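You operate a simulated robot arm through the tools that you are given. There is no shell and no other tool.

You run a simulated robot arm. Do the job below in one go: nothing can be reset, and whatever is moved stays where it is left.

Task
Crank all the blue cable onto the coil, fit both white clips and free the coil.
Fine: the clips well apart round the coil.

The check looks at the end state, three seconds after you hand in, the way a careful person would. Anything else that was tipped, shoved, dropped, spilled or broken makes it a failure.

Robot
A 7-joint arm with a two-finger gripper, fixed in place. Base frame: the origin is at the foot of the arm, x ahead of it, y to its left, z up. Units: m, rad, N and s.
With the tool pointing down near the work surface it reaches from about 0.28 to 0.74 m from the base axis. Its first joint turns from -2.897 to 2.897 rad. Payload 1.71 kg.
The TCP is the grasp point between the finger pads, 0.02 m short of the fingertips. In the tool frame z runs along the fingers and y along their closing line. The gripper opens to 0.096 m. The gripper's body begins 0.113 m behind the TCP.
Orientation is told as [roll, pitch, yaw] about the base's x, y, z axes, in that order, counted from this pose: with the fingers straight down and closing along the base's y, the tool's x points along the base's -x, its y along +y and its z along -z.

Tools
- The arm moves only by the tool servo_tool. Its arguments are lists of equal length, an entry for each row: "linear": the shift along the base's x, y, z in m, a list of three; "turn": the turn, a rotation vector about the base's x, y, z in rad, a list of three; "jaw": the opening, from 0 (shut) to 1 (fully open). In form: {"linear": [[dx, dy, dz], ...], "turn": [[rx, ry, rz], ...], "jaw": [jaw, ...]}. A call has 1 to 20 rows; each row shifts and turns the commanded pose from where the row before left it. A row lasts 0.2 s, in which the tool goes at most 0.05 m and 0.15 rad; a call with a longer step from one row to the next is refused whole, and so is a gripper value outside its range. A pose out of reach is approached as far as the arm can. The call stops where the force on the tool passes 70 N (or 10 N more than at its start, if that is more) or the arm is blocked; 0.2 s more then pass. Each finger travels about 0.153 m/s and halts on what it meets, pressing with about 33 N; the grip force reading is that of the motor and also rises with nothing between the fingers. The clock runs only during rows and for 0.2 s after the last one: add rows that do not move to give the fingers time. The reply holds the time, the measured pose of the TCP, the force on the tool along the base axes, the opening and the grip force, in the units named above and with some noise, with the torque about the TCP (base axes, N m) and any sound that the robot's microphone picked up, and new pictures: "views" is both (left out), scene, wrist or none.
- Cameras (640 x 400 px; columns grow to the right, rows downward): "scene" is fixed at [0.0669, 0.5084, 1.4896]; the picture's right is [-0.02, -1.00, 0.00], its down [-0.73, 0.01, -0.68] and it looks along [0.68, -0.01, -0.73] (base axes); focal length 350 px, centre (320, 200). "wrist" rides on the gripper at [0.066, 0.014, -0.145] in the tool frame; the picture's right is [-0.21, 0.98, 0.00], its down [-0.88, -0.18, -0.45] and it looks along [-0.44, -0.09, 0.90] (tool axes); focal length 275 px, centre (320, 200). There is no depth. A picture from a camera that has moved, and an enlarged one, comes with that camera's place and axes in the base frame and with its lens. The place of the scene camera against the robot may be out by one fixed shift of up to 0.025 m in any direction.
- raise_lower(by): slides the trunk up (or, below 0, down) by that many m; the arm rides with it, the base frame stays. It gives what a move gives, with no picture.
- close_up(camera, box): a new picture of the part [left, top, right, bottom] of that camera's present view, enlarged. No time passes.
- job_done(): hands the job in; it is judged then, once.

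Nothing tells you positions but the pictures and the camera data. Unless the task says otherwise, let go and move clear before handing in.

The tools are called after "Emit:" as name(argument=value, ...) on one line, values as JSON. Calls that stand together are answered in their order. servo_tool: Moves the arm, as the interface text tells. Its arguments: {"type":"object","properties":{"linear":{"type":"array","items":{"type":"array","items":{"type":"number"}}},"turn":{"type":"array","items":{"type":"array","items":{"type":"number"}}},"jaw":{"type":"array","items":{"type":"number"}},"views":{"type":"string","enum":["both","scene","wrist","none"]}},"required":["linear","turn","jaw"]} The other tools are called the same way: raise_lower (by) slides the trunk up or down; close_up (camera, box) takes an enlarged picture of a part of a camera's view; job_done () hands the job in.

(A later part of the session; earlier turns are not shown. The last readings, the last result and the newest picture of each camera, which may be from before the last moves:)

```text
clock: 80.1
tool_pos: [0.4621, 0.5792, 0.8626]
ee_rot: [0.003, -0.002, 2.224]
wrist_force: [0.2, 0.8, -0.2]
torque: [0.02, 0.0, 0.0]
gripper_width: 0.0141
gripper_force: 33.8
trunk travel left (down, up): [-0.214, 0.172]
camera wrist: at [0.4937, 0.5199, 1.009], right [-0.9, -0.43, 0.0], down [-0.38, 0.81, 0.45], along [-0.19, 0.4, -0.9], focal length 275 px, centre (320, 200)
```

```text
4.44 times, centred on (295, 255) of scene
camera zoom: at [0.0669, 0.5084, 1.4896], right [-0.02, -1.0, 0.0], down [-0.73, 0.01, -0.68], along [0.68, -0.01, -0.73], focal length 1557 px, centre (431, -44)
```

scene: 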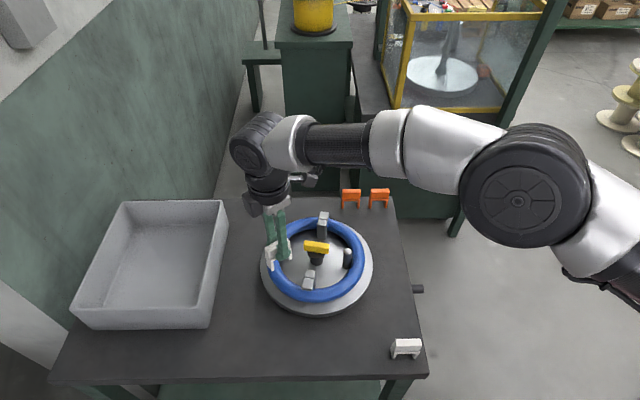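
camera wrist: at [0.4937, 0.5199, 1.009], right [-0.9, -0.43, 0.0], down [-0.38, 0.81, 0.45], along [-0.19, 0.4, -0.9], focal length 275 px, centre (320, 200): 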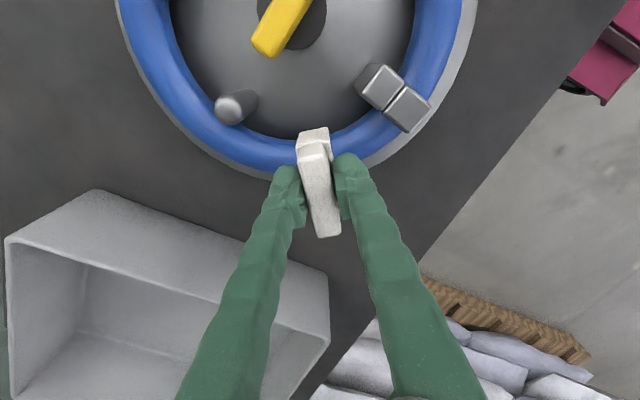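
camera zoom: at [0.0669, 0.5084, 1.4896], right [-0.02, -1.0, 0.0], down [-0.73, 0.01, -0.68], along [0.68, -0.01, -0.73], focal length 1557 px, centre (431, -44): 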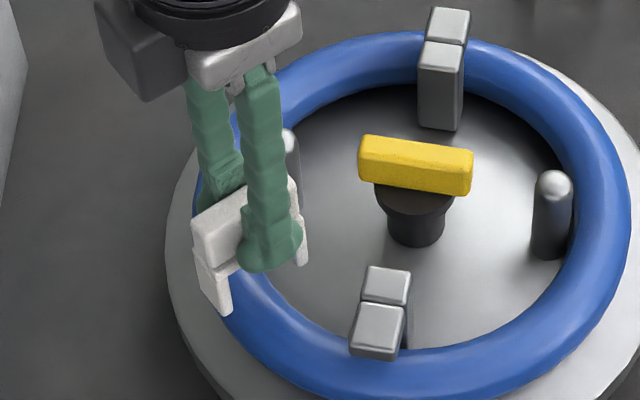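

The legs clear the coil on both sides by a few millimetres (coil centreline r≈0.104, width ≈3 cm). I'll press straight down in small steps and watch the force.

Emit:
servo_tool(linear=[[0, 0, -0.009], [0, 0, -0.009], [0, 0, -0.009], [0, 0, -0.008], [0, 0, -0.005], [0, 0, 0]], turn=[[0, 0, 0], [0, 0, 0], [0, 0, 0], [0, 0, 0], [0, 0, 0], [0, 0, 0]], jaw=[0.05, 0.05, 0.05, 0.05, 0.05, 0.05], views="both")

Emit:
close_up(camera="wrist", box=[220, 60, 420, 220])

Emit:
close_up(camera="scene", box=[245, 210, 345, 300])

```text
clock: 81.5
tool_pos: [0.4622, 0.5809, 0.822]
ee_rot: [0.004, -0.002, 2.224]
wrist_force: [-2.3, 1.8, -0.2]
torque: [0.12, 0.13, -0.01]
gripper_width: 0.0141
gripper_force: 32.7
trunk travel left (down, up): [-0.214, 0.172]
camera wrist: at [0.4934, 0.5211, 0.9681], right [-0.9, -0.43, 0.0], down [-0.39, 0.81, 0.45], along [-0.19, 0.4, -0.9], focal length 275 px, centre (320, 200)
```

scene: 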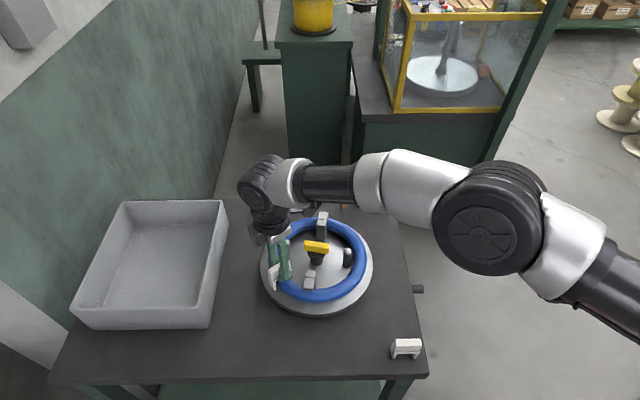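
wrist: 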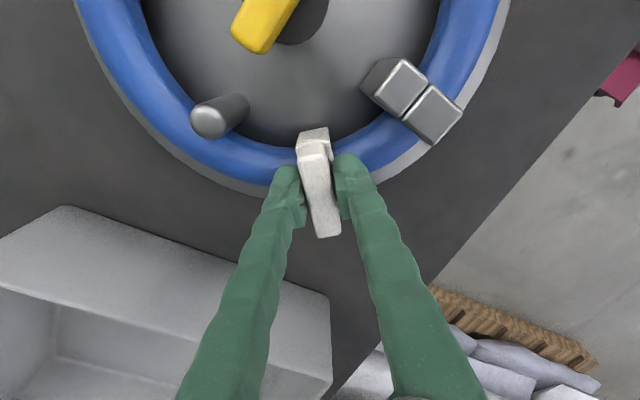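

```text
2.50 times, centred on (320, 140) of wrist
camera zoom: at [0.4934, 0.5211, 0.9681], right [-0.9, -0.43, 0.0], down [-0.39, 0.81, 0.45], along [-0.19, 0.4, -0.9], focal length 688 px, centre (320, 350)
```

zoom: 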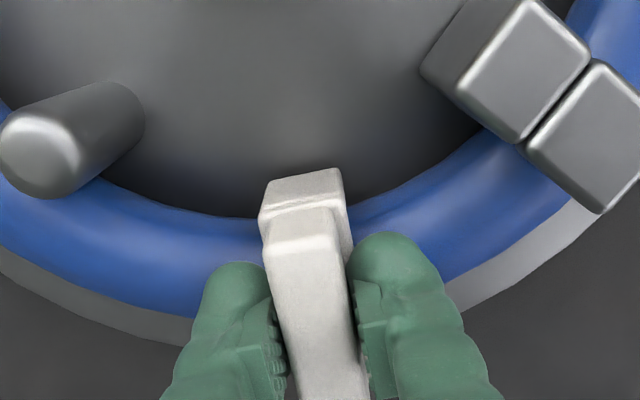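

```text
4.44 times, centred on (295, 255) of scene
camera zoom: at [0.0669, 0.5084, 1.4896], right [-0.02, -1.0, 0.0], down [-0.73, 0.01, -0.68], along [0.68, -0.01, -0.73], focal length 1557 px, centre (431, -44)
```

zoom: 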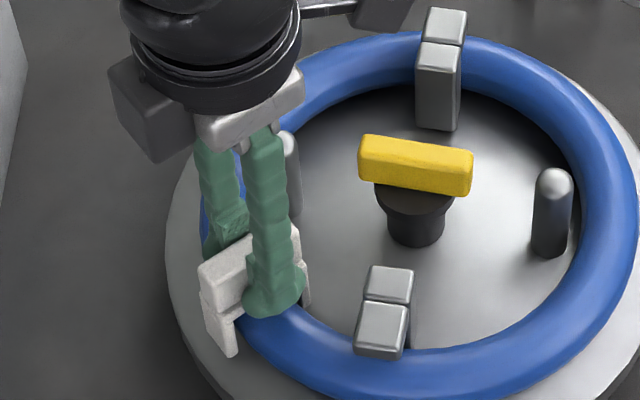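

The clip is sliding over the coil with no resistance so far. I'll continue pressing down gradually until it seats.

Emit:
servo_tool(linear=[[0, 0, -0.004], [0, 0, -0.004], [0, 0, -0.004], [0, 0, -0.004], [0, 0, 0]], turn=[[0, 0, 0], [0, 0, 0], [0, 0, 0], [0, 0, 0], [0, 0, 0]], jaw=[0.05, 0.05, 0.05, 0.05, 0.05], views="wrist")

Emit:
close_up(camera="scene", box=[245, 210, 345, 300])

```text
clock: 82.7
tool_pos: [0.4649, 0.581, 0.8164]
ee_rot: [-0.015, -0.004, 2.222]
wrist_force: [0.4, 3.3, 56.7]
torque: [0.02, 0.02, 0.21]
gripper_width: 0.014
gripper_force: 32.9
trunk travel left (down, up): [-0.214, 0.172]
camera wrist: at [0.4925, 0.5196, 0.9624], right [-0.9, -0.43, -0.01], down [-0.39, 0.8, 0.45], along [-0.18, 0.41, -0.89], focal length 275 px, centre (320, 200)
```

wrist: 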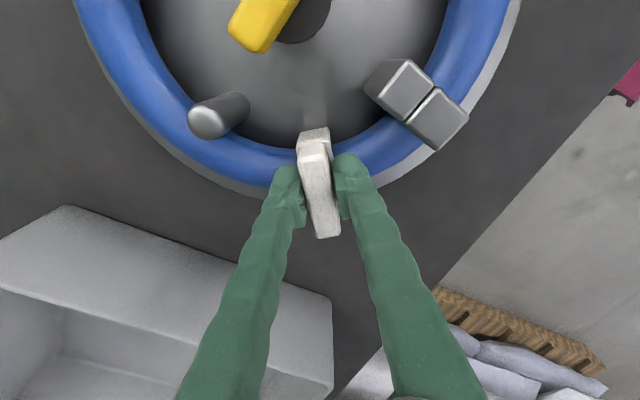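

```text
4.44 times, centred on (295, 255) of scene
camera zoom: at [0.0669, 0.5084, 1.4896], right [-0.02, -1.0, 0.0], down [-0.73, 0.01, -0.68], along [0.68, -0.01, -0.73], focal length 1557 px, centre (431, -44)
```

zoom: 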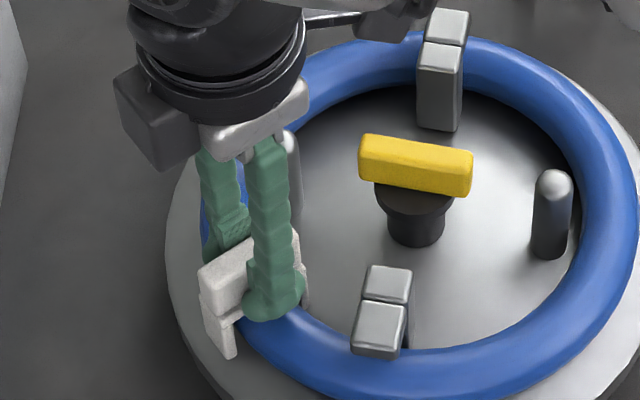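

It seated with about 57 N at z≈0.816. I'll press slightly more to be sure it's fully home, then release.

Emit:
servo_tool(linear=[[0, 0, -0.0015], [0, 0, -0.001], [0, 0, 0]], turn=[[0, 0, 0], [0, 0, 0], [0, 0, 0]], jaw=[0.05, 0.05, 0.05], views="none")

```text
clock: 83.5
tool_pos: [0.4593, 0.579, 0.8168]
ee_rot: [-0.016, 0.001, 2.225]
wrist_force: [3.9, 1.7, 54.5]
torque: [0.13, 0.18, 0.4]
gripper_width: 0.014
gripper_force: 33.1
trunk travel left (down, up): [-0.214, 0.172]
```

Seated firmly. I'll relieve the pressure, open the fingers and rise straight up, then inspect.

Emit:
servo_tool(linear=[[0, 0, 0.006], [0, 0, 0.006], [0, 0, 0], [0, 0, 0], [0, 0, 0.02], [0, 0, 0.04], [0, 0, 0.04], [0, 0, 0]], turn=[[0, 0, 0], [0, 0, 0], [0, 0, 0], [0, 0, 0], [0, 0, 0], [0, 0, 0], [0, 0, 0], [0, 0, 0]], jaw=[0.05, 0.05, 0.3, 0.4, 0.4, 0.4, 0.4, 0.4], views="both")

Emit:
close_up(camera="wrist", box=[160, 0, 480, 260])

Emit:
close_up(camera="scene", box=[245, 210, 345, 300])

```text
clock: 85.3
tool_pos: [0.4626, 0.5809, 0.9177]
ee_rot: [0.003, 0.001, 2.225]
wrist_force: [0.4, -0.5, 0.2]
torque: [0.02, -0.03, 0.04]
gripper_width: 0.0385
gripper_force: 0.0
trunk travel left (down, up): [-0.214, 0.172]
camera wrist: at [0.4931, 0.5208, 1.0643], right [-0.9, -0.43, 0.0], down [-0.39, 0.81, 0.44], along [-0.19, 0.4, -0.9], focal length 275 px, centre (320, 200)
```

scene: 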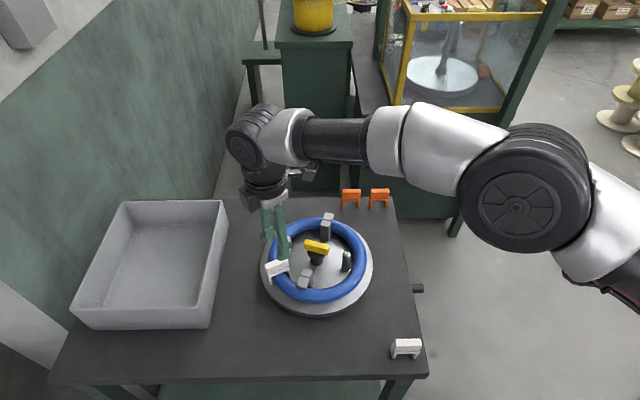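
wrist: 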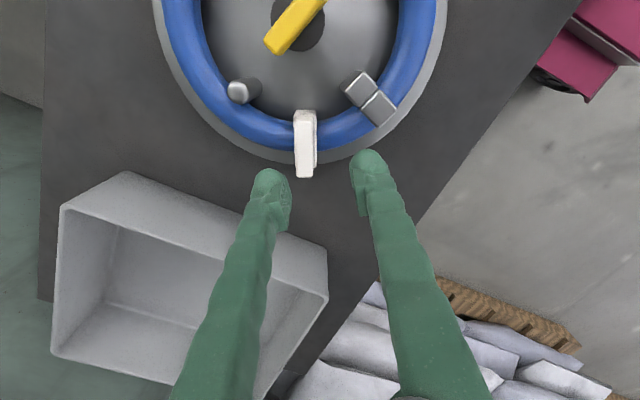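

```text
1.54 times, centred on (320, 130) of wrist
camera zoom: at [0.4931, 0.5208, 1.0643], right [-0.9, -0.43, 0.0], down [-0.39, 0.81, 0.44], along [-0.19, 0.4, -0.9], focal length 424 px, centre (320, 308)
```

zoom: 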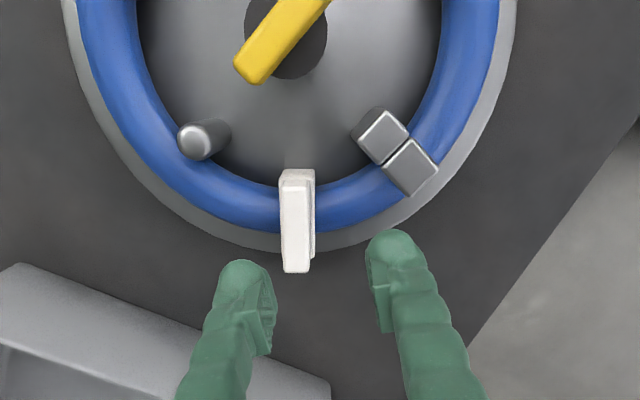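

```text
4.44 times, centred on (295, 255) of scene
camera zoom: at [0.0669, 0.5084, 1.4896], right [-0.02, -1.0, 0.0], down [-0.73, 0.01, -0.68], along [0.68, -0.01, -0.73], focal length 1557 px, centre (431, -44)
```

zoom: 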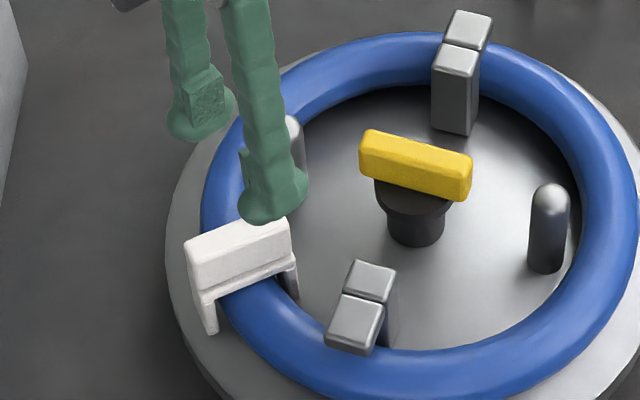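

The clip is on the coil. I'll zoom in to check it is fully seated and level.

Emit:
close_up(camera="scene", box=[255, 245, 325, 295])

Emit:
close_up(camera="wrist", box=[260, 90, 350, 190])

```text
8.00 times, centred on (290, 270) of scene
camera zoom: at [0.0669, 0.5084, 1.4896], right [-0.02, -1.0, 0.0], down [-0.73, 0.01, -0.68], along [0.68, -0.01, -0.73], focal length 2802 px, centre (560, -360)
```

zoom: 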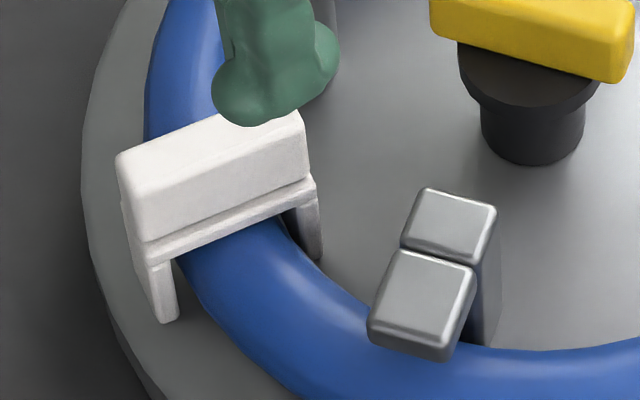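

```text
4.00 times, centred on (305, 140) of wrist
camera zoom: at [0.4931, 0.5208, 1.0643], right [-0.9, -0.43, 0.0], down [-0.39, 0.81, 0.44], along [-0.19, 0.4, -0.9], focal length 1101 px, centre (380, 440)
```

zoom: 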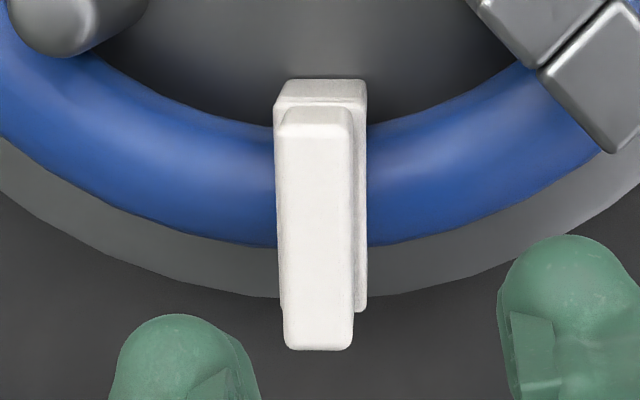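

Clip 1 is properly seated, straddling the coil near φ≈122°. Now I'll fetch the second white clip at about (0.312, 0.322).

Emit:
servo_tool(linear=[[-0.0216, -0.0371, 0.005], [-0.0216, -0.0371, 0], [-0.0216, -0.0371, 0], [-0.0216, -0.0371, 0], [-0.0216, -0.0371, 0], [-0.0216, -0.0371, -0.01], [-0.0216, -0.0371, -0.02], [0, 0, -0.02], [0, 0, 0], [0, 0, 0]], turn=[[0, 0, -0.0934], [0, 0, -0.0934], [0, 0, -0.0934], [0, 0, -0.0934], [0, 0, -0.0934], [0, 0, -0.0934], [0, 0, -0.0934], [0, 0, 0], [0, 0, 0], [0, 0, 0]], jaw=[0.5, 0.5, 0.5, 0.5, 0.5, 0.5, 0.5, 0.5, 0.5, 0.5], views="both")

Emit:
close_up(camera="wrist", box=[220, 60, 440, 220])

Emit:
close_up(camera="scene", box=[230, 190, 390, 325])

```text
clock: 87.5
tool_pos: [0.3088, 0.3203, 0.8708]
ee_rot: [0.003, -0.001, 1.57]
wrist_force: [0.1, -0.1, 0.2]
torque: [0.02, -0.02, -0.02]
gripper_width: 0.0482
gripper_force: 0.0
trunk travel left (down, up): [-0.214, 0.172]
camera wrist: at [0.2967, 0.2535, 1.0171], right [-0.98, 0.21, 0.0], down [0.19, 0.88, 0.45], along [0.09, 0.44, -0.9], focal length 275 px, centre (320, 200)
```

scene: 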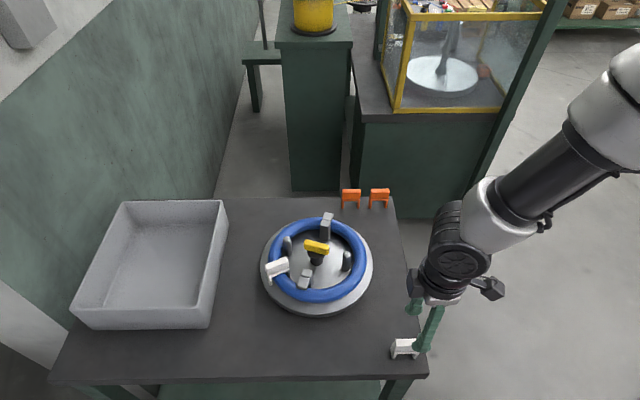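
wrist: 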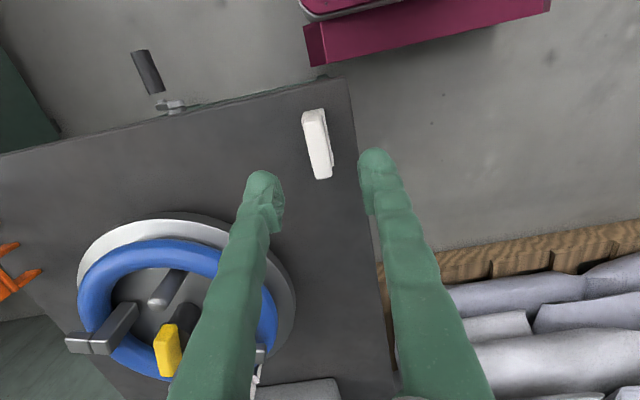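

```text
2.50 times, centred on (330, 140) of wrist
camera zoom: at [0.2967, 0.2535, 1.0171], right [-0.98, 0.21, 0.0], down [0.19, 0.88, 0.45], along [0.09, 0.44, -0.9], focal length 688 px, centre (295, 350)
```

zoom: 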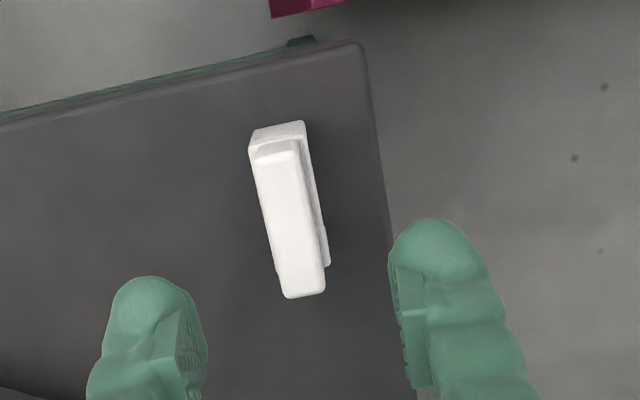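

```text
2.96 times, centred on (310, 258) of scene
camera zoom: at [0.0669, 0.5084, 1.4896], right [-0.02, -1.0, 0.0], down [-0.73, 0.01, -0.68], along [0.68, -0.01, -0.73], focal length 1038 px, centre (350, 30)
```

zoom: 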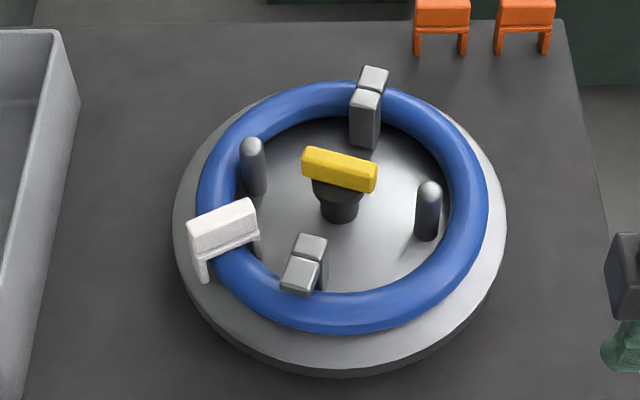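

Clip A's block centre is at about (0.311, 0.319). I'll descend and grip it the same way.

Emit:
servo_tool(linear=[[0.0027, 0, -0.02], [0, 0, -0.03], [0, 0, -0.03], [0, 0, -0.0118], [0, 0, 0], [0, 0, 0], [0, 0, 0], [0, 0, 0]], turn=[[0, 0, 0], [0, 0, 0], [0, 0, 0], [0, 0, 0], [0, 0, 0], [0, 0, 0], [0, 0, 0], [0, 0, 0]], jaw=[0.5, 0.5, 0.5, 0.5, 0.5, 0.25, 0.05, 0.05], views="wrist")

Emit:
close_up(camera="wrist", box=[220, 60, 440, 260])

```text
clock: 89.3
tool_pos: [0.3118, 0.3191, 0.7808]
ee_rot: [0.005, 0.0, 1.571]
wrist_force: [-0.4, -1.1, -0.1]
torque: [0.0, -0.01, 0.0]
gripper_width: 0.0143
gripper_force: 33.1
trunk travel left (down, up): [-0.214, 0.172]
camera wrist: at [0.3004, 0.2534, 0.9268], right [-0.98, 0.21, 0.0], down [0.19, 0.88, 0.45], along [0.09, 0.44, -0.9], focal length 275 px, centre (320, 200)
```

wrist: 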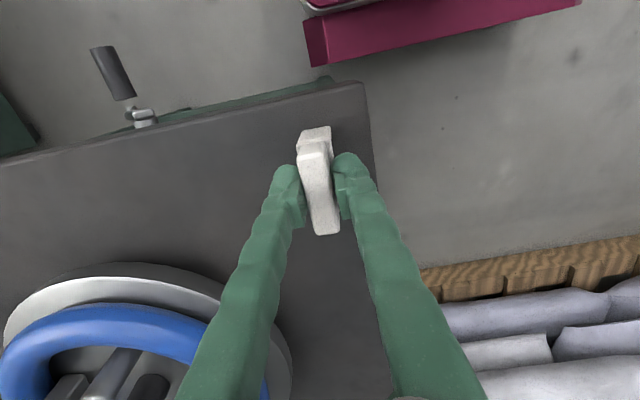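

```text
2.00 times, centred on (330, 160) of wrist
camera zoom: at [0.3004, 0.2534, 0.9268], right [-0.98, 0.21, 0.0], down [0.19, 0.88, 0.45], along [0.09, 0.44, -0.9], focal length 551 px, centre (300, 280)
```

zoom: 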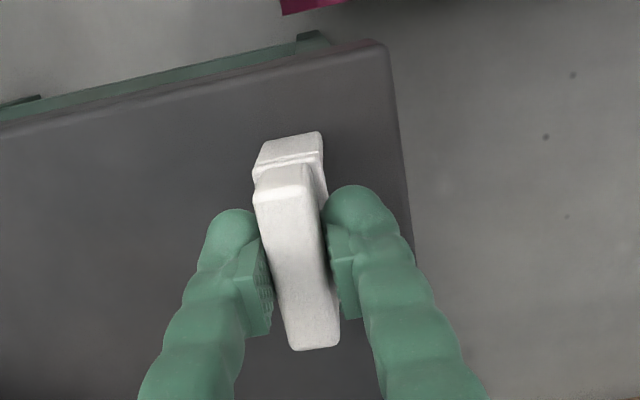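

Clip A is gripped with the same offset. I'll lift it and carry it to the opposite side of the ring, near φ=−57°.

Emit:
servo_tool(linear=[[0, 0, 0.03], [0, 0, 0.045], [0, 0, 0.045], [0.0389, 0.01296, 0.015], [0.0389, 0.01296, 0], [0.0389, 0.01296, 0], [0.0389, 0.01296, 0], [0.0389, 0.01296, 0], [0.0389, 0.01296, 0], [0.0389, 0.01296, 0], [0, 0, 0], [0, 0, 0]], turn=[[0, 0, 0], [0, 0, 0], [0, 0, 0], [0, 0, 0.0823], [0, 0, 0.0823], [0, 0, 0.0823], [0, 0, 0.0823], [0, 0, 0.0823], [0, 0, 0.0823], [0, 0, 0.0823], [0, 0, 0], [0, 0, 0]], jaw=[0.05, 0.05, 0.05, 0.05, 0.05, 0.05, 0.05, 0.05, 0.05, 0.05, 0.05, 0.05], views="both")

Emit:
close_up(camera="wrist", box=[160, 40, 480, 300])

Emit:
close_up(camera="scene", box=[230, 190, 390, 325])

```text
clock: 91.9
tool_pos: [0.5869, 0.4048, 0.9114]
ee_rot: [0.003, -0.002, 2.147]
wrist_force: [-0.1, -0.1, -0.8]
torque: [-0.01, 0.04, -0.01]
gripper_width: 0.0143
gripper_force: 33.2
trunk travel left (down, up): [-0.214, 0.172]
camera wrist: at [0.6134, 0.3428, 1.0568], right [-0.93, -0.36, 0.0], down [-0.32, 0.84, 0.45], along [-0.16, 0.41, -0.9], focal length 275 px, centre (320, 200)
```

scene: 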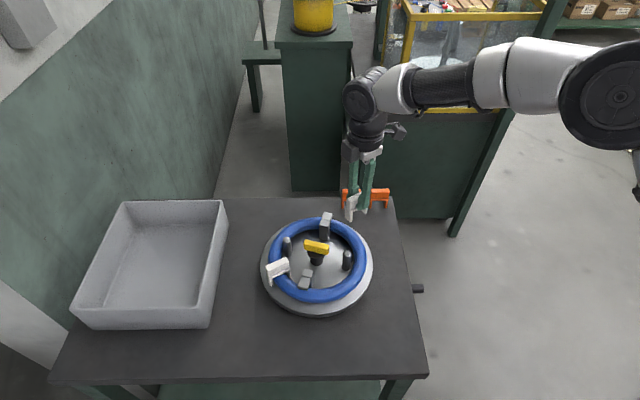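
wrist: 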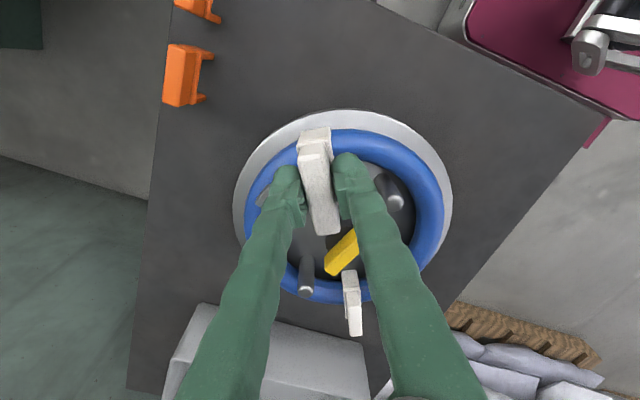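

```text
1.54 times, centred on (320, 170) of wrist
camera zoom: at [0.6134, 0.3428, 1.0568], right [-0.93, -0.36, 0.0], down [-0.32, 0.84, 0.45], along [-0.16, 0.41, -0.9], focal length 424 px, centre (320, 246)
```

zoom: 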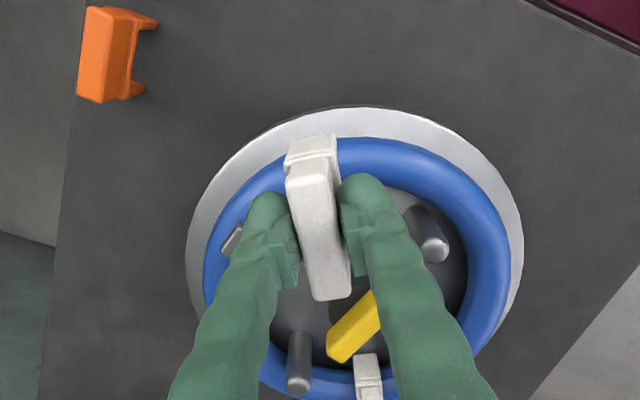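

```text
2.96 times, centred on (310, 258) of scene
camera zoom: at [0.0669, 0.5084, 1.4896], right [-0.02, -1.0, 0.0], down [-0.73, 0.01, -0.68], along [0.68, -0.01, -0.73], focal length 1038 px, centre (350, 30)
```

zoom: 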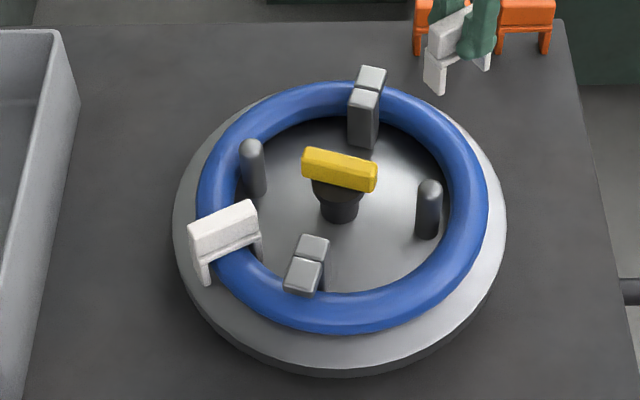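

The coil has settled about 4 mm toward −y (its centre is near (0.524, 0.4955)), so I'll shift the clip inward by ~4 mm and descend to just above the coil to recheck.

Emit:
servo_tool(linear=[[-0.0022, 0.0031, -0.015], [0, 0, -0.017], [0, 0, -0.015], [0, 0, 0], [0, 0, 0]], turn=[[0, 0, 0.03], [0, 0, 0], [0, 0, 0], [0, 0, 0], [0, 0, 0]], jaw=[0.05, 0.05, 0.05, 0.05, 0.05], views="wrist")

Emit:
close_up(camera="wrist", box=[220, 60, 460, 240])

Emit:
close_up(camera="scene", box=[300, 190, 400, 280])

```text
clock: 93.1
tool_pos: [0.5838, 0.4103, 0.8651]
ee_rot: [0.004, -0.001, 2.176]
wrist_force: [0.3, 0.7, -0.1]
torque: [0.03, 0.0, 0.01]
gripper_width: 0.0142
gripper_force: 33.2
trunk travel left (down, up): [-0.214, 0.172]
camera wrist: at [0.6128, 0.3484, 1.0099], right [-0.92, -0.39, 0.0], down [-0.35, 0.83, 0.45], along [-0.18, 0.41, -0.9], focal length 275 px, centre (320, 200)
```

wrist: 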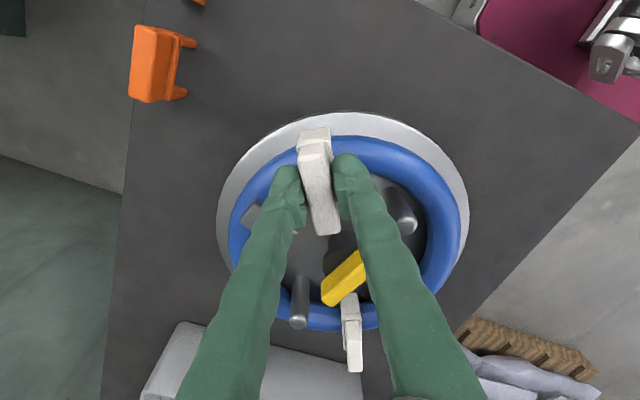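

```text
2.22 times, centred on (340, 150) of wrist
camera zoom: at [0.6128, 0.3484, 1.0099], right [-0.92, -0.39, 0.0], down [-0.35, 0.83, 0.45], along [-0.18, 0.41, -0.9], focal length 612 px, centre (276, 311)
```

zoom: 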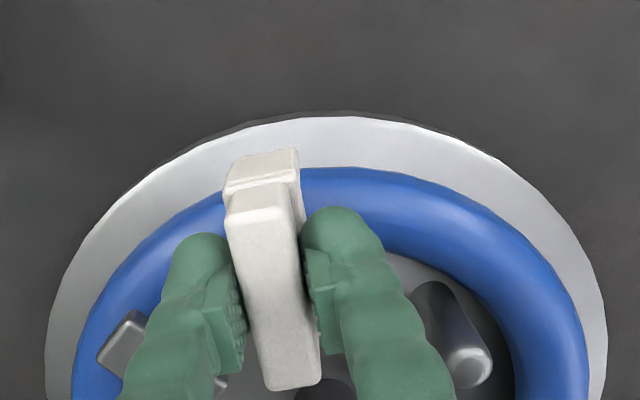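

```text
4.44 times, centred on (350, 235) of scene
camera zoom: at [0.0669, 0.5084, 1.4896], right [-0.02, -1.0, 0.0], down [-0.73, 0.01, -0.68], along [0.68, -0.01, -0.73], focal length 1557 px, centre (187, 44)
```

zoom: 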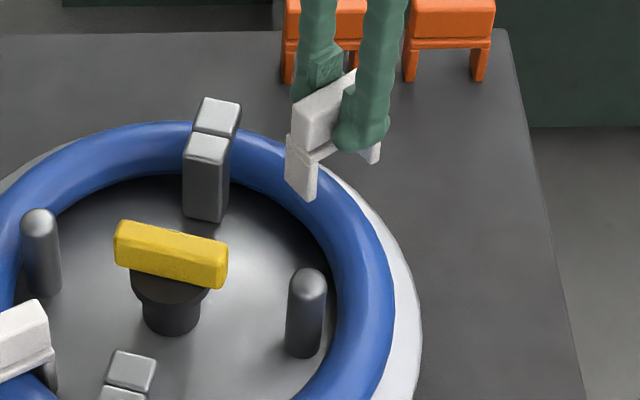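

By measurement the clip is within about 2 mm of the coil's centreline. I'll nudge it 1.5 mm inward and slide it down over the coil.

Emit:
servo_tool(linear=[[-0.001, 0.0011, -0.006], [0, 0, -0.009], [0, 0, -0.009], [0, 0, -0.009], [0, 0, -0.007], [0, 0, 0]], turn=[[0, 0, 0], [0, 0, 0], [0, 0, 0], [0, 0, 0], [0, 0, 0], [0, 0, 0]], jaw=[0.05, 0.05, 0.05, 0.05, 0.05, 0.05], views="wrist")

Emit:
close_up(camera="wrist", box=[220, 60, 460, 240])

Emit:
close_up(camera="scene", box=[300, 190, 400, 280])

```text
clock: 94.5
tool_pos: [0.5835, 0.4144, 0.8248]
ee_rot: [0.002, -0.001, 2.177]
wrist_force: [-0.2, -0.3, 0.0]
torque: [-0.01, -0.01, 0.01]
gripper_width: 0.0142
gripper_force: 32.9
trunk travel left (down, up): [-0.214, 0.172]
camera wrist: at [0.6115, 0.3522, 0.9708], right [-0.92, -0.39, 0.0], down [-0.35, 0.83, 0.45], along [-0.18, 0.41, -0.9], focal length 275 px, centre (320, 200)
```

wrist: 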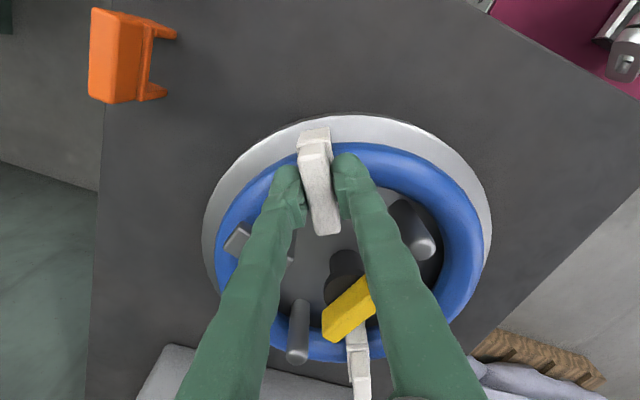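

```text
2.22 times, centred on (340, 150) of wrist
camera zoom: at [0.6115, 0.3522, 0.9708], right [-0.92, -0.39, 0.0], down [-0.35, 0.83, 0.45], along [-0.18, 0.41, -0.9], focal length 612 px, centre (276, 311)
```

zoom: 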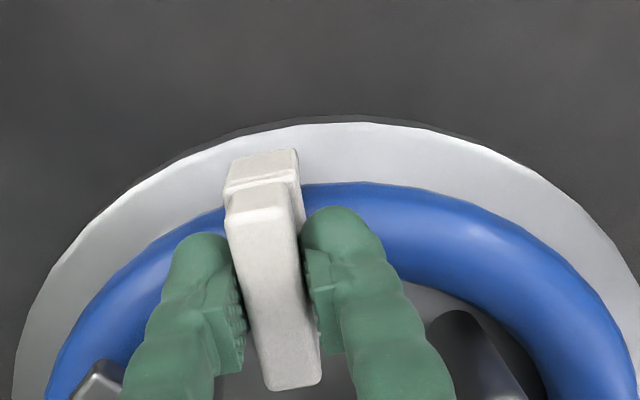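

```text
4.44 times, centred on (350, 235) of scene
camera zoom: at [0.0669, 0.5084, 1.4896], right [-0.02, -1.0, 0.0], down [-0.73, 0.01, -0.68], along [0.68, -0.01, -0.73], focal length 1557 px, centre (187, 44)
```

zoom: 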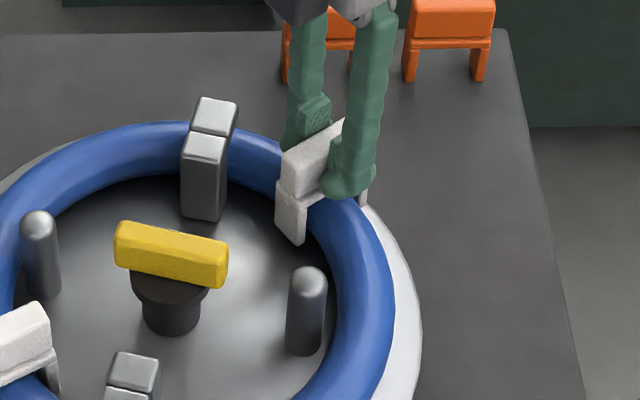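

The second clip slides over the coil without contact force. Now I'll press it home like the first.

Emit:
servo_tool(linear=[[0, 0, -0.004], [0, 0, -0.004], [0, 0, -0.004], [0, 0, -0.003], [0, 0, 0]], turn=[[0, 0, 0], [0, 0, 0], [0, 0, 0], [0, 0, 0], [0, 0, 0]], jaw=[0.05, 0.05, 0.05, 0.05, 0.05], views="wrist")

Emit:
close_up(camera="scene", box=[245, 190, 400, 310])

```text
clock: 95.7
tool_pos: [0.5827, 0.4138, 0.8169]
ee_rot: [-0.01, -0.002, 2.174]
wrist_force: [3.2, -2.1, 46.8]
torque: [-0.06, -0.04, -0.13]
gripper_width: 0.0141
gripper_force: 33.4
trunk travel left (down, up): [-0.214, 0.172]
camera wrist: at [0.6099, 0.3521, 0.9628], right [-0.92, -0.39, -0.01], down [-0.35, 0.82, 0.45], along [-0.17, 0.42, -0.89], focal length 275 px, centre (320, 200)
```

wrist: 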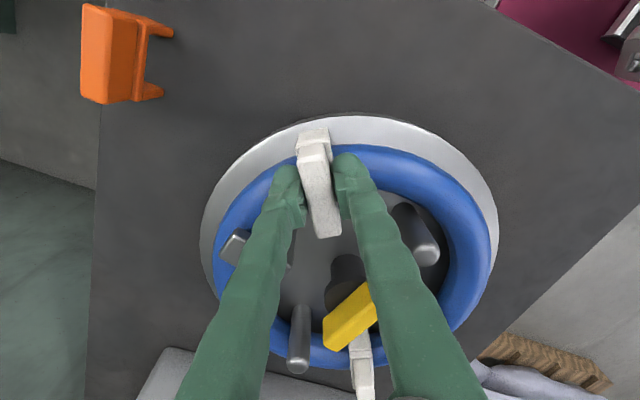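

```text
3.33 times, centred on (322, 250) of scene
camera zoom: at [0.0669, 0.5084, 1.4896], right [-0.02, -1.0, 0.0], down [-0.73, 0.01, -0.68], along [0.68, -0.01, -0.73], focal length 1168 px, centre (312, 33)
```

zoom: 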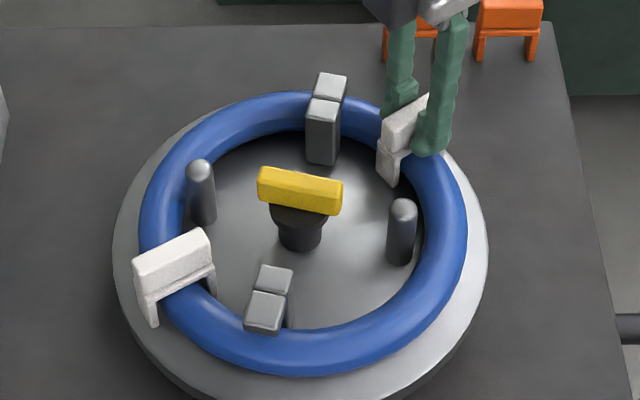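

It's seated with about 47 N; I'll add a slight extra press, then relieve, open and rise.

Emit:
servo_tool(linear=[[0, 0, -0.0015], [0, 0, 0], [0, 0, 0.006], [0, 0, 0.005], [0, 0, 0], [0, 0, 0], [0, 0, 0.02], [0, 0, 0.04], [0, 0, 0.04], [0, 0, 0]], turn=[[0, 0, 0], [0, 0, 0], [0, 0, 0], [0, 0, 0], [0, 0, 0], [0, 0, 0], [0, 0, 0], [0, 0, 0], [0, 0, 0], [0, 0, 0]], jaw=[0.05, 0.05, 0.05, 0.05, 0.3, 0.4, 0.4, 0.4, 0.4, 0.4], views="both")

Emit:
close_up(camera="scene", box=[245, 190, 400, 310])

Emit:
close_up(camera="wrist", box=[180, 60, 480, 320])

```text
clock: 97.9
tool_pos: [0.5808, 0.4154, 0.9221]
ee_rot: [0.004, -0.003, 2.175]
wrist_force: [0.2, 0.4, -0.6]
torque: [-0.03, 0.03, 0.02]
gripper_width: 0.0381
gripper_force: 0.0
trunk travel left (down, up): [-0.214, 0.172]
camera wrist: at [0.6089, 0.3542, 1.0675], right [-0.92, -0.39, 0.0], down [-0.35, 0.83, 0.45], along [-0.18, 0.41, -0.9], focal length 275 px, centre (320, 200)
```

scene: 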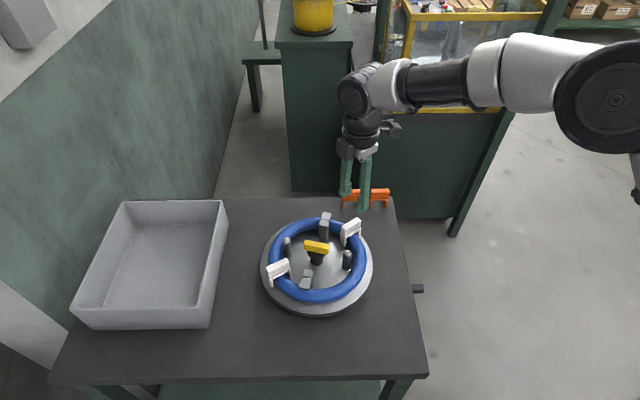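
wrist: 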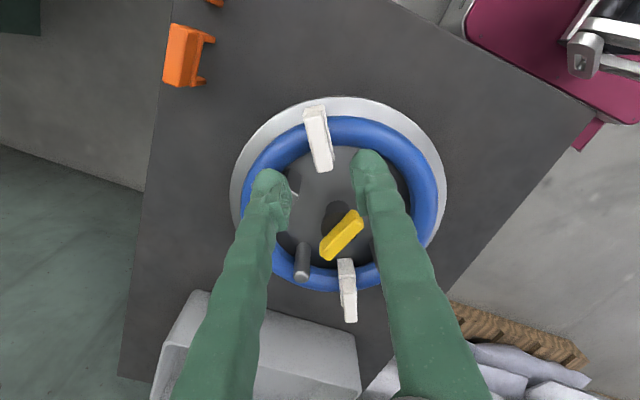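

```text
3.33 times, centred on (322, 250) of scene
camera zoom: at [0.0669, 0.5084, 1.4896], right [-0.02, -1.0, 0.0], down [-0.73, 0.01, -0.68], along [0.68, -0.01, -0.73], focal length 1168 px, centre (312, 33)
```

zoom: 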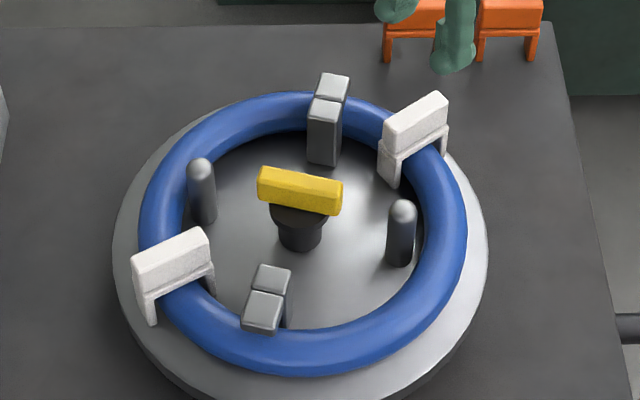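

```text
1.54 times, centred on (330, 190) of wrist
camera zoom: at [0.6089, 0.3542, 1.0675], right [-0.92, -0.39, 0.0], down [-0.35, 0.83, 0.45], along [-0.18, 0.41, -0.9], focal length 424 px, centre (305, 215)
```

zoom: 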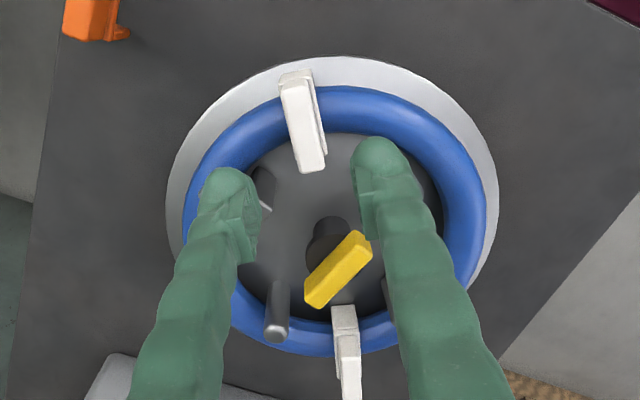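

Both clips are on the coil, opposite each other. Now to free the coil: I'll position the gripper over the yellow T-handle (near (0.523, 0.502), bar direction about 78°) with the fingers across its width.

Emit:
servo_tool(linear=[[-0.0116, 0.0173, 0.005], [-0.0116, 0.0173, 0], [-0.0116, 0.0173, 0], [-0.0116, 0.0173, 0], [-0.0116, 0.0173, 0], [0, 0, 0], [0, 0, 0], [0, 0, 0]], turn=[[0, 0, -0.14], [0, 0, -0.14], [0, 0, -0.14], [0, 0, -0.14], [0, 0, -0.14], [0, 0, -0.114], [0, 0, 0], [0, 0, 0]], jaw=[0.4, 0.4, 0.4, 0.4, 0.4, 0.4, 0.4, 0.4], views="both")

Emit:
close_up(camera="wrist", box=[180, 40, 480, 280])

Emit:
close_up(camera="scene", box=[245, 190, 400, 310])

```text
clock: 99.7
tool_pos: [0.524, 0.5004, 0.9257]
ee_rot: [0.005, 0.001, 1.363]
wrist_force: [-0.5, -0.1, -0.1]
torque: [0.0, -0.04, 0.0]
gripper_width: 0.0385
gripper_force: 0.1
trunk travel left (down, up): [-0.214, 0.172]
camera wrist: at [0.4993, 0.4399, 1.0711], right [-0.91, 0.4, 0.0], down [0.36, 0.82, 0.44], along [0.18, 0.41, -0.9], focal length 275 px, centre (320, 200)
```

scene: 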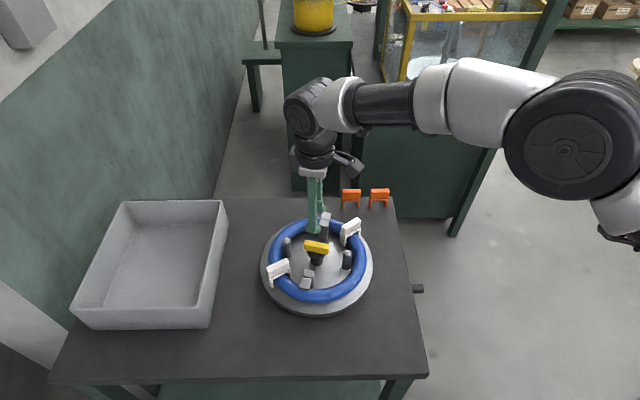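
wrist: 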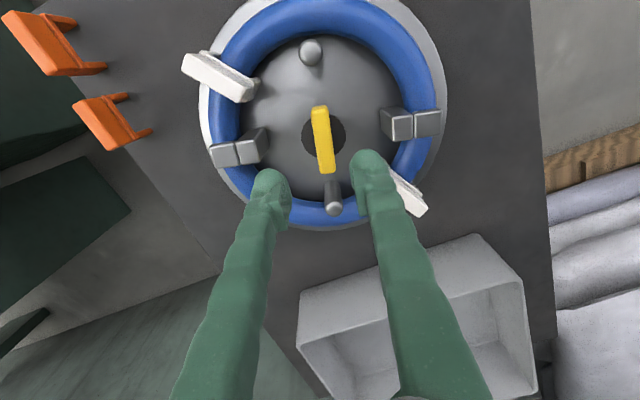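

```text
1.67 times, centred on (330, 160) of wrist
camera zoom: at [0.4993, 0.4399, 1.0711], right [-0.91, 0.4, 0.0], down [0.36, 0.82, 0.44], along [0.18, 0.41, -0.9], focal length 459 px, centre (303, 267)
```

zoom: 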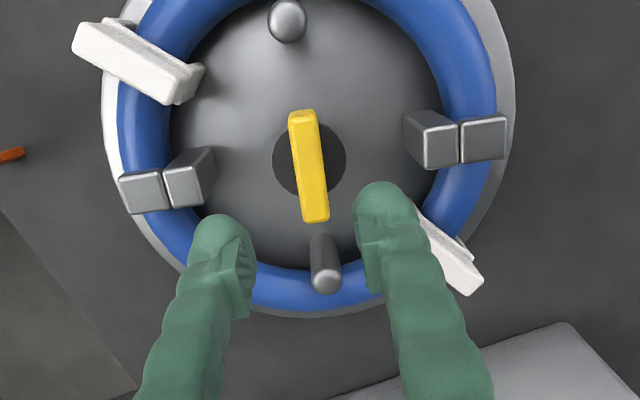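

```text
3.33 times, centred on (322, 250) of scene
camera zoom: at [0.0669, 0.5084, 1.4896], right [-0.02, -1.0, 0.0], down [-0.73, 0.01, -0.68], along [0.68, -0.01, -0.73], focal length 1168 px, centre (312, 33)
```

zoom: 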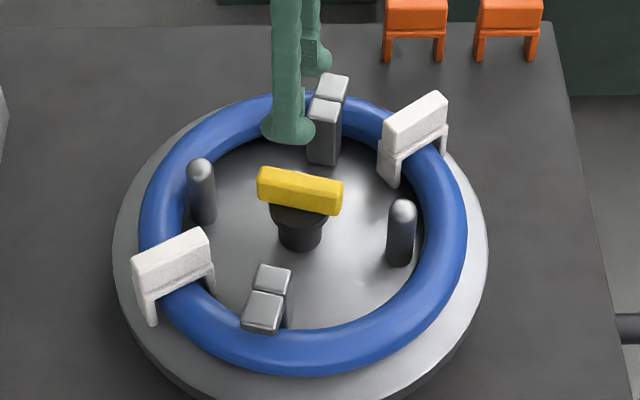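

The bar is centred at about (0.522, 0.500) at angle 74°. I'll fine-tune the yaw, descend around it and close gently.

Emit:
servo_tool(linear=[[-0.002, 0, -0.02], [0, 0, -0.03], [0, 0, -0.03], [0, 0, -0.0177], [0, 0, 0], [0, 0, 0], [0, 0, 0], [0, 0, 0]], turn=[[0, 0, -0.07], [0, 0, 0], [0, 0, 0], [0, 0, 0], [0, 0, 0], [0, 0, 0], [0, 0, 0], [0, 0, 0]], jaw=[0.4, 0.4, 0.4, 0.4, 0.4, 0.2, 0.05, 0.05], views="both")

Emit:
close_up(camera="wrist", box=[180, 40, 480, 280])

Emit:
close_up(camera="scene", box=[245, 190, 400, 310])

```text
clock: 101.5
tool_pos: [0.52, 0.5026, 0.8269]
ee_rot: [0.003, 0.001, 1.291]
wrist_force: [-5.2, 1.4, -1.8]
torque: [0.08, -0.01, -0.02]
gripper_width: 0.0153
gripper_force: 34.8
trunk travel left (down, up): [-0.214, 0.172]
camera wrist: at [0.4917, 0.4437, 0.9723], right [-0.88, 0.47, 0.0], down [0.42, 0.79, 0.44], along [0.2, 0.39, -0.9], focal length 275 px, centre (320, 200)
```

scene: 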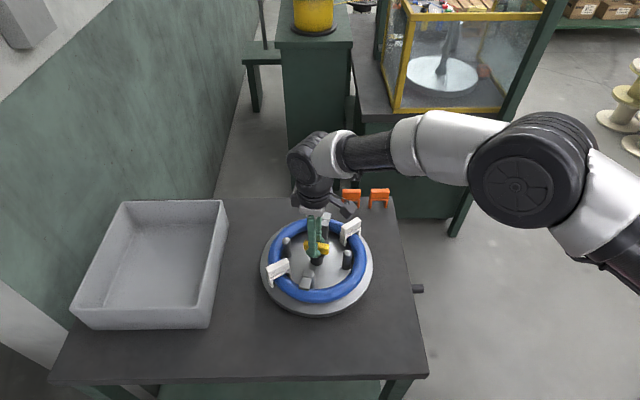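
wrist: 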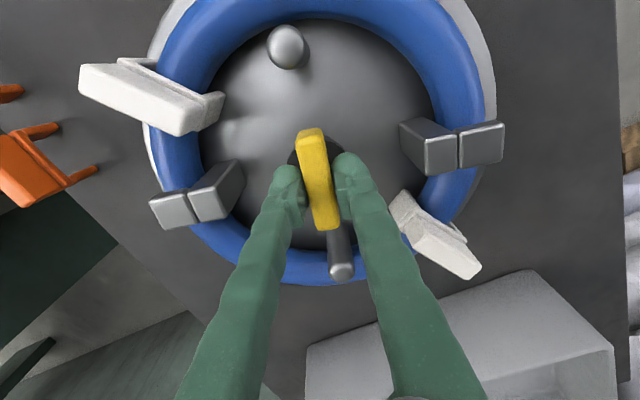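

```text
1.67 times, centred on (330, 160) of wrist
camera zoom: at [0.4917, 0.4437, 0.9723], right [-0.88, 0.47, 0.0], down [0.42, 0.79, 0.44], along [0.2, 0.39, -0.9], focal length 459 px, centre (303, 267)
```

zoom: 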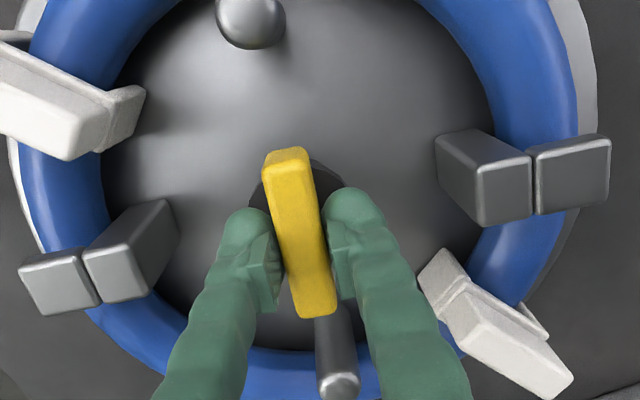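

```text
3.33 times, centred on (322, 250) of scene
camera zoom: at [0.0669, 0.5084, 1.4896], right [-0.02, -1.0, 0.0], down [-0.73, 0.01, -0.68], along [0.68, -0.01, -0.73], focal length 1168 px, centre (312, 33)
```

zoom: 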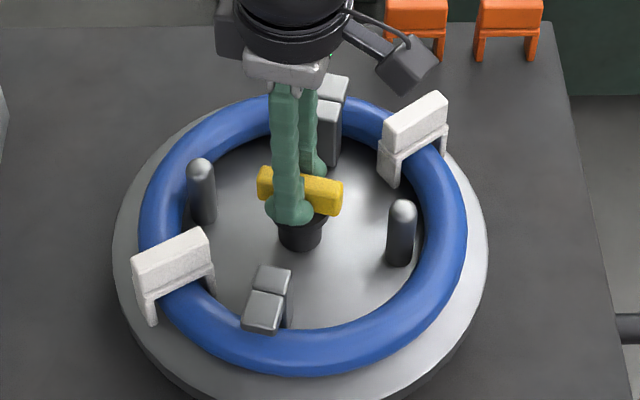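

I have the yellow handle. I'll twist it counter-clockwise a little (the ratchet should hold the plate that way) and watch torque and hooks.

Emit:
servo_tool(linear=[[0, 0, 0], [0, 0, 0], [0, 0, 0], [0, 0, 0], [0, 0, 0]], turn=[[0, 0, 0.08], [0, 0, 0.08], [0, 0, 0.08], [0, 0, 0.08], [0, 0, 0]], jaw=[0.05, 0.05, 0.05, 0.05, 0.05], views="both")

Emit:
close_up(camera="scene", box=[245, 190, 400, 310])

```text
clock: 102.7
tool_pos: [0.5197, 0.5031, 0.8281]
ee_rot: [0.008, 0.0, 1.615]
wrist_force: [-15.9, 10.6, -14.4]
torque: [0.31, 0.2, 0.0]
gripper_width: 0.0153
gripper_force: 34.7
trunk travel left (down, up): [-0.214, 0.172]
camera wrist: at [0.5116, 0.4372, 0.9724], right [-0.99, 0.16, 0.01], down [0.15, 0.88, 0.44], along [0.07, 0.44, -0.9], focal length 275 px, centre (320, 200)
```

scene: 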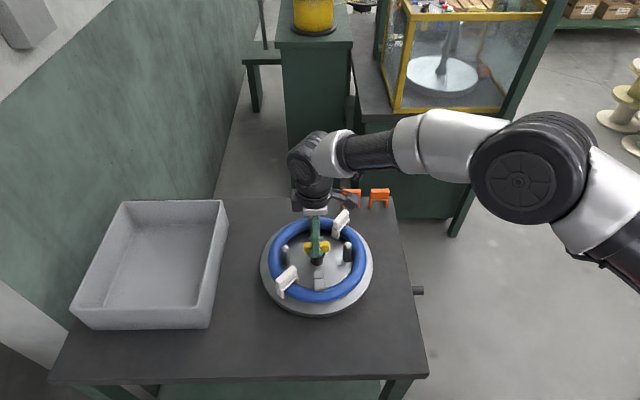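
wrist: 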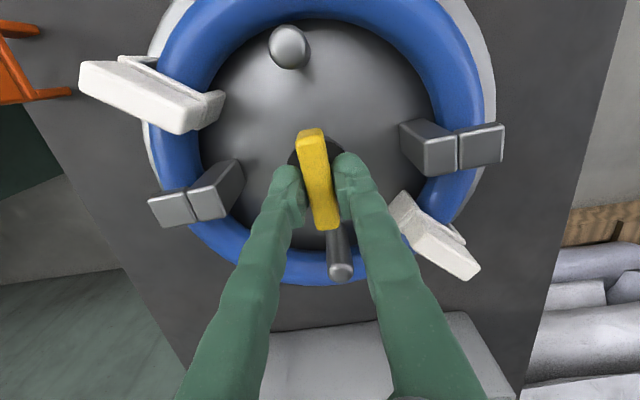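

```text
3.33 times, centred on (322, 250) of scene
camera zoom: at [0.0669, 0.5084, 1.4896], right [-0.02, -1.0, 0.0], down [-0.73, 0.01, -0.68], along [0.68, -0.01, -0.73], focal length 1168 px, centre (312, 33)
```

zoom: 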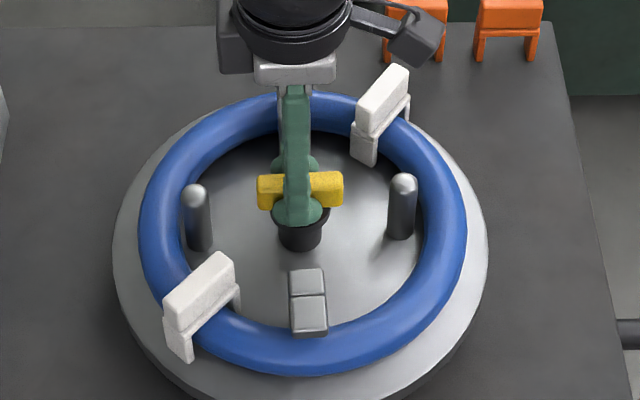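

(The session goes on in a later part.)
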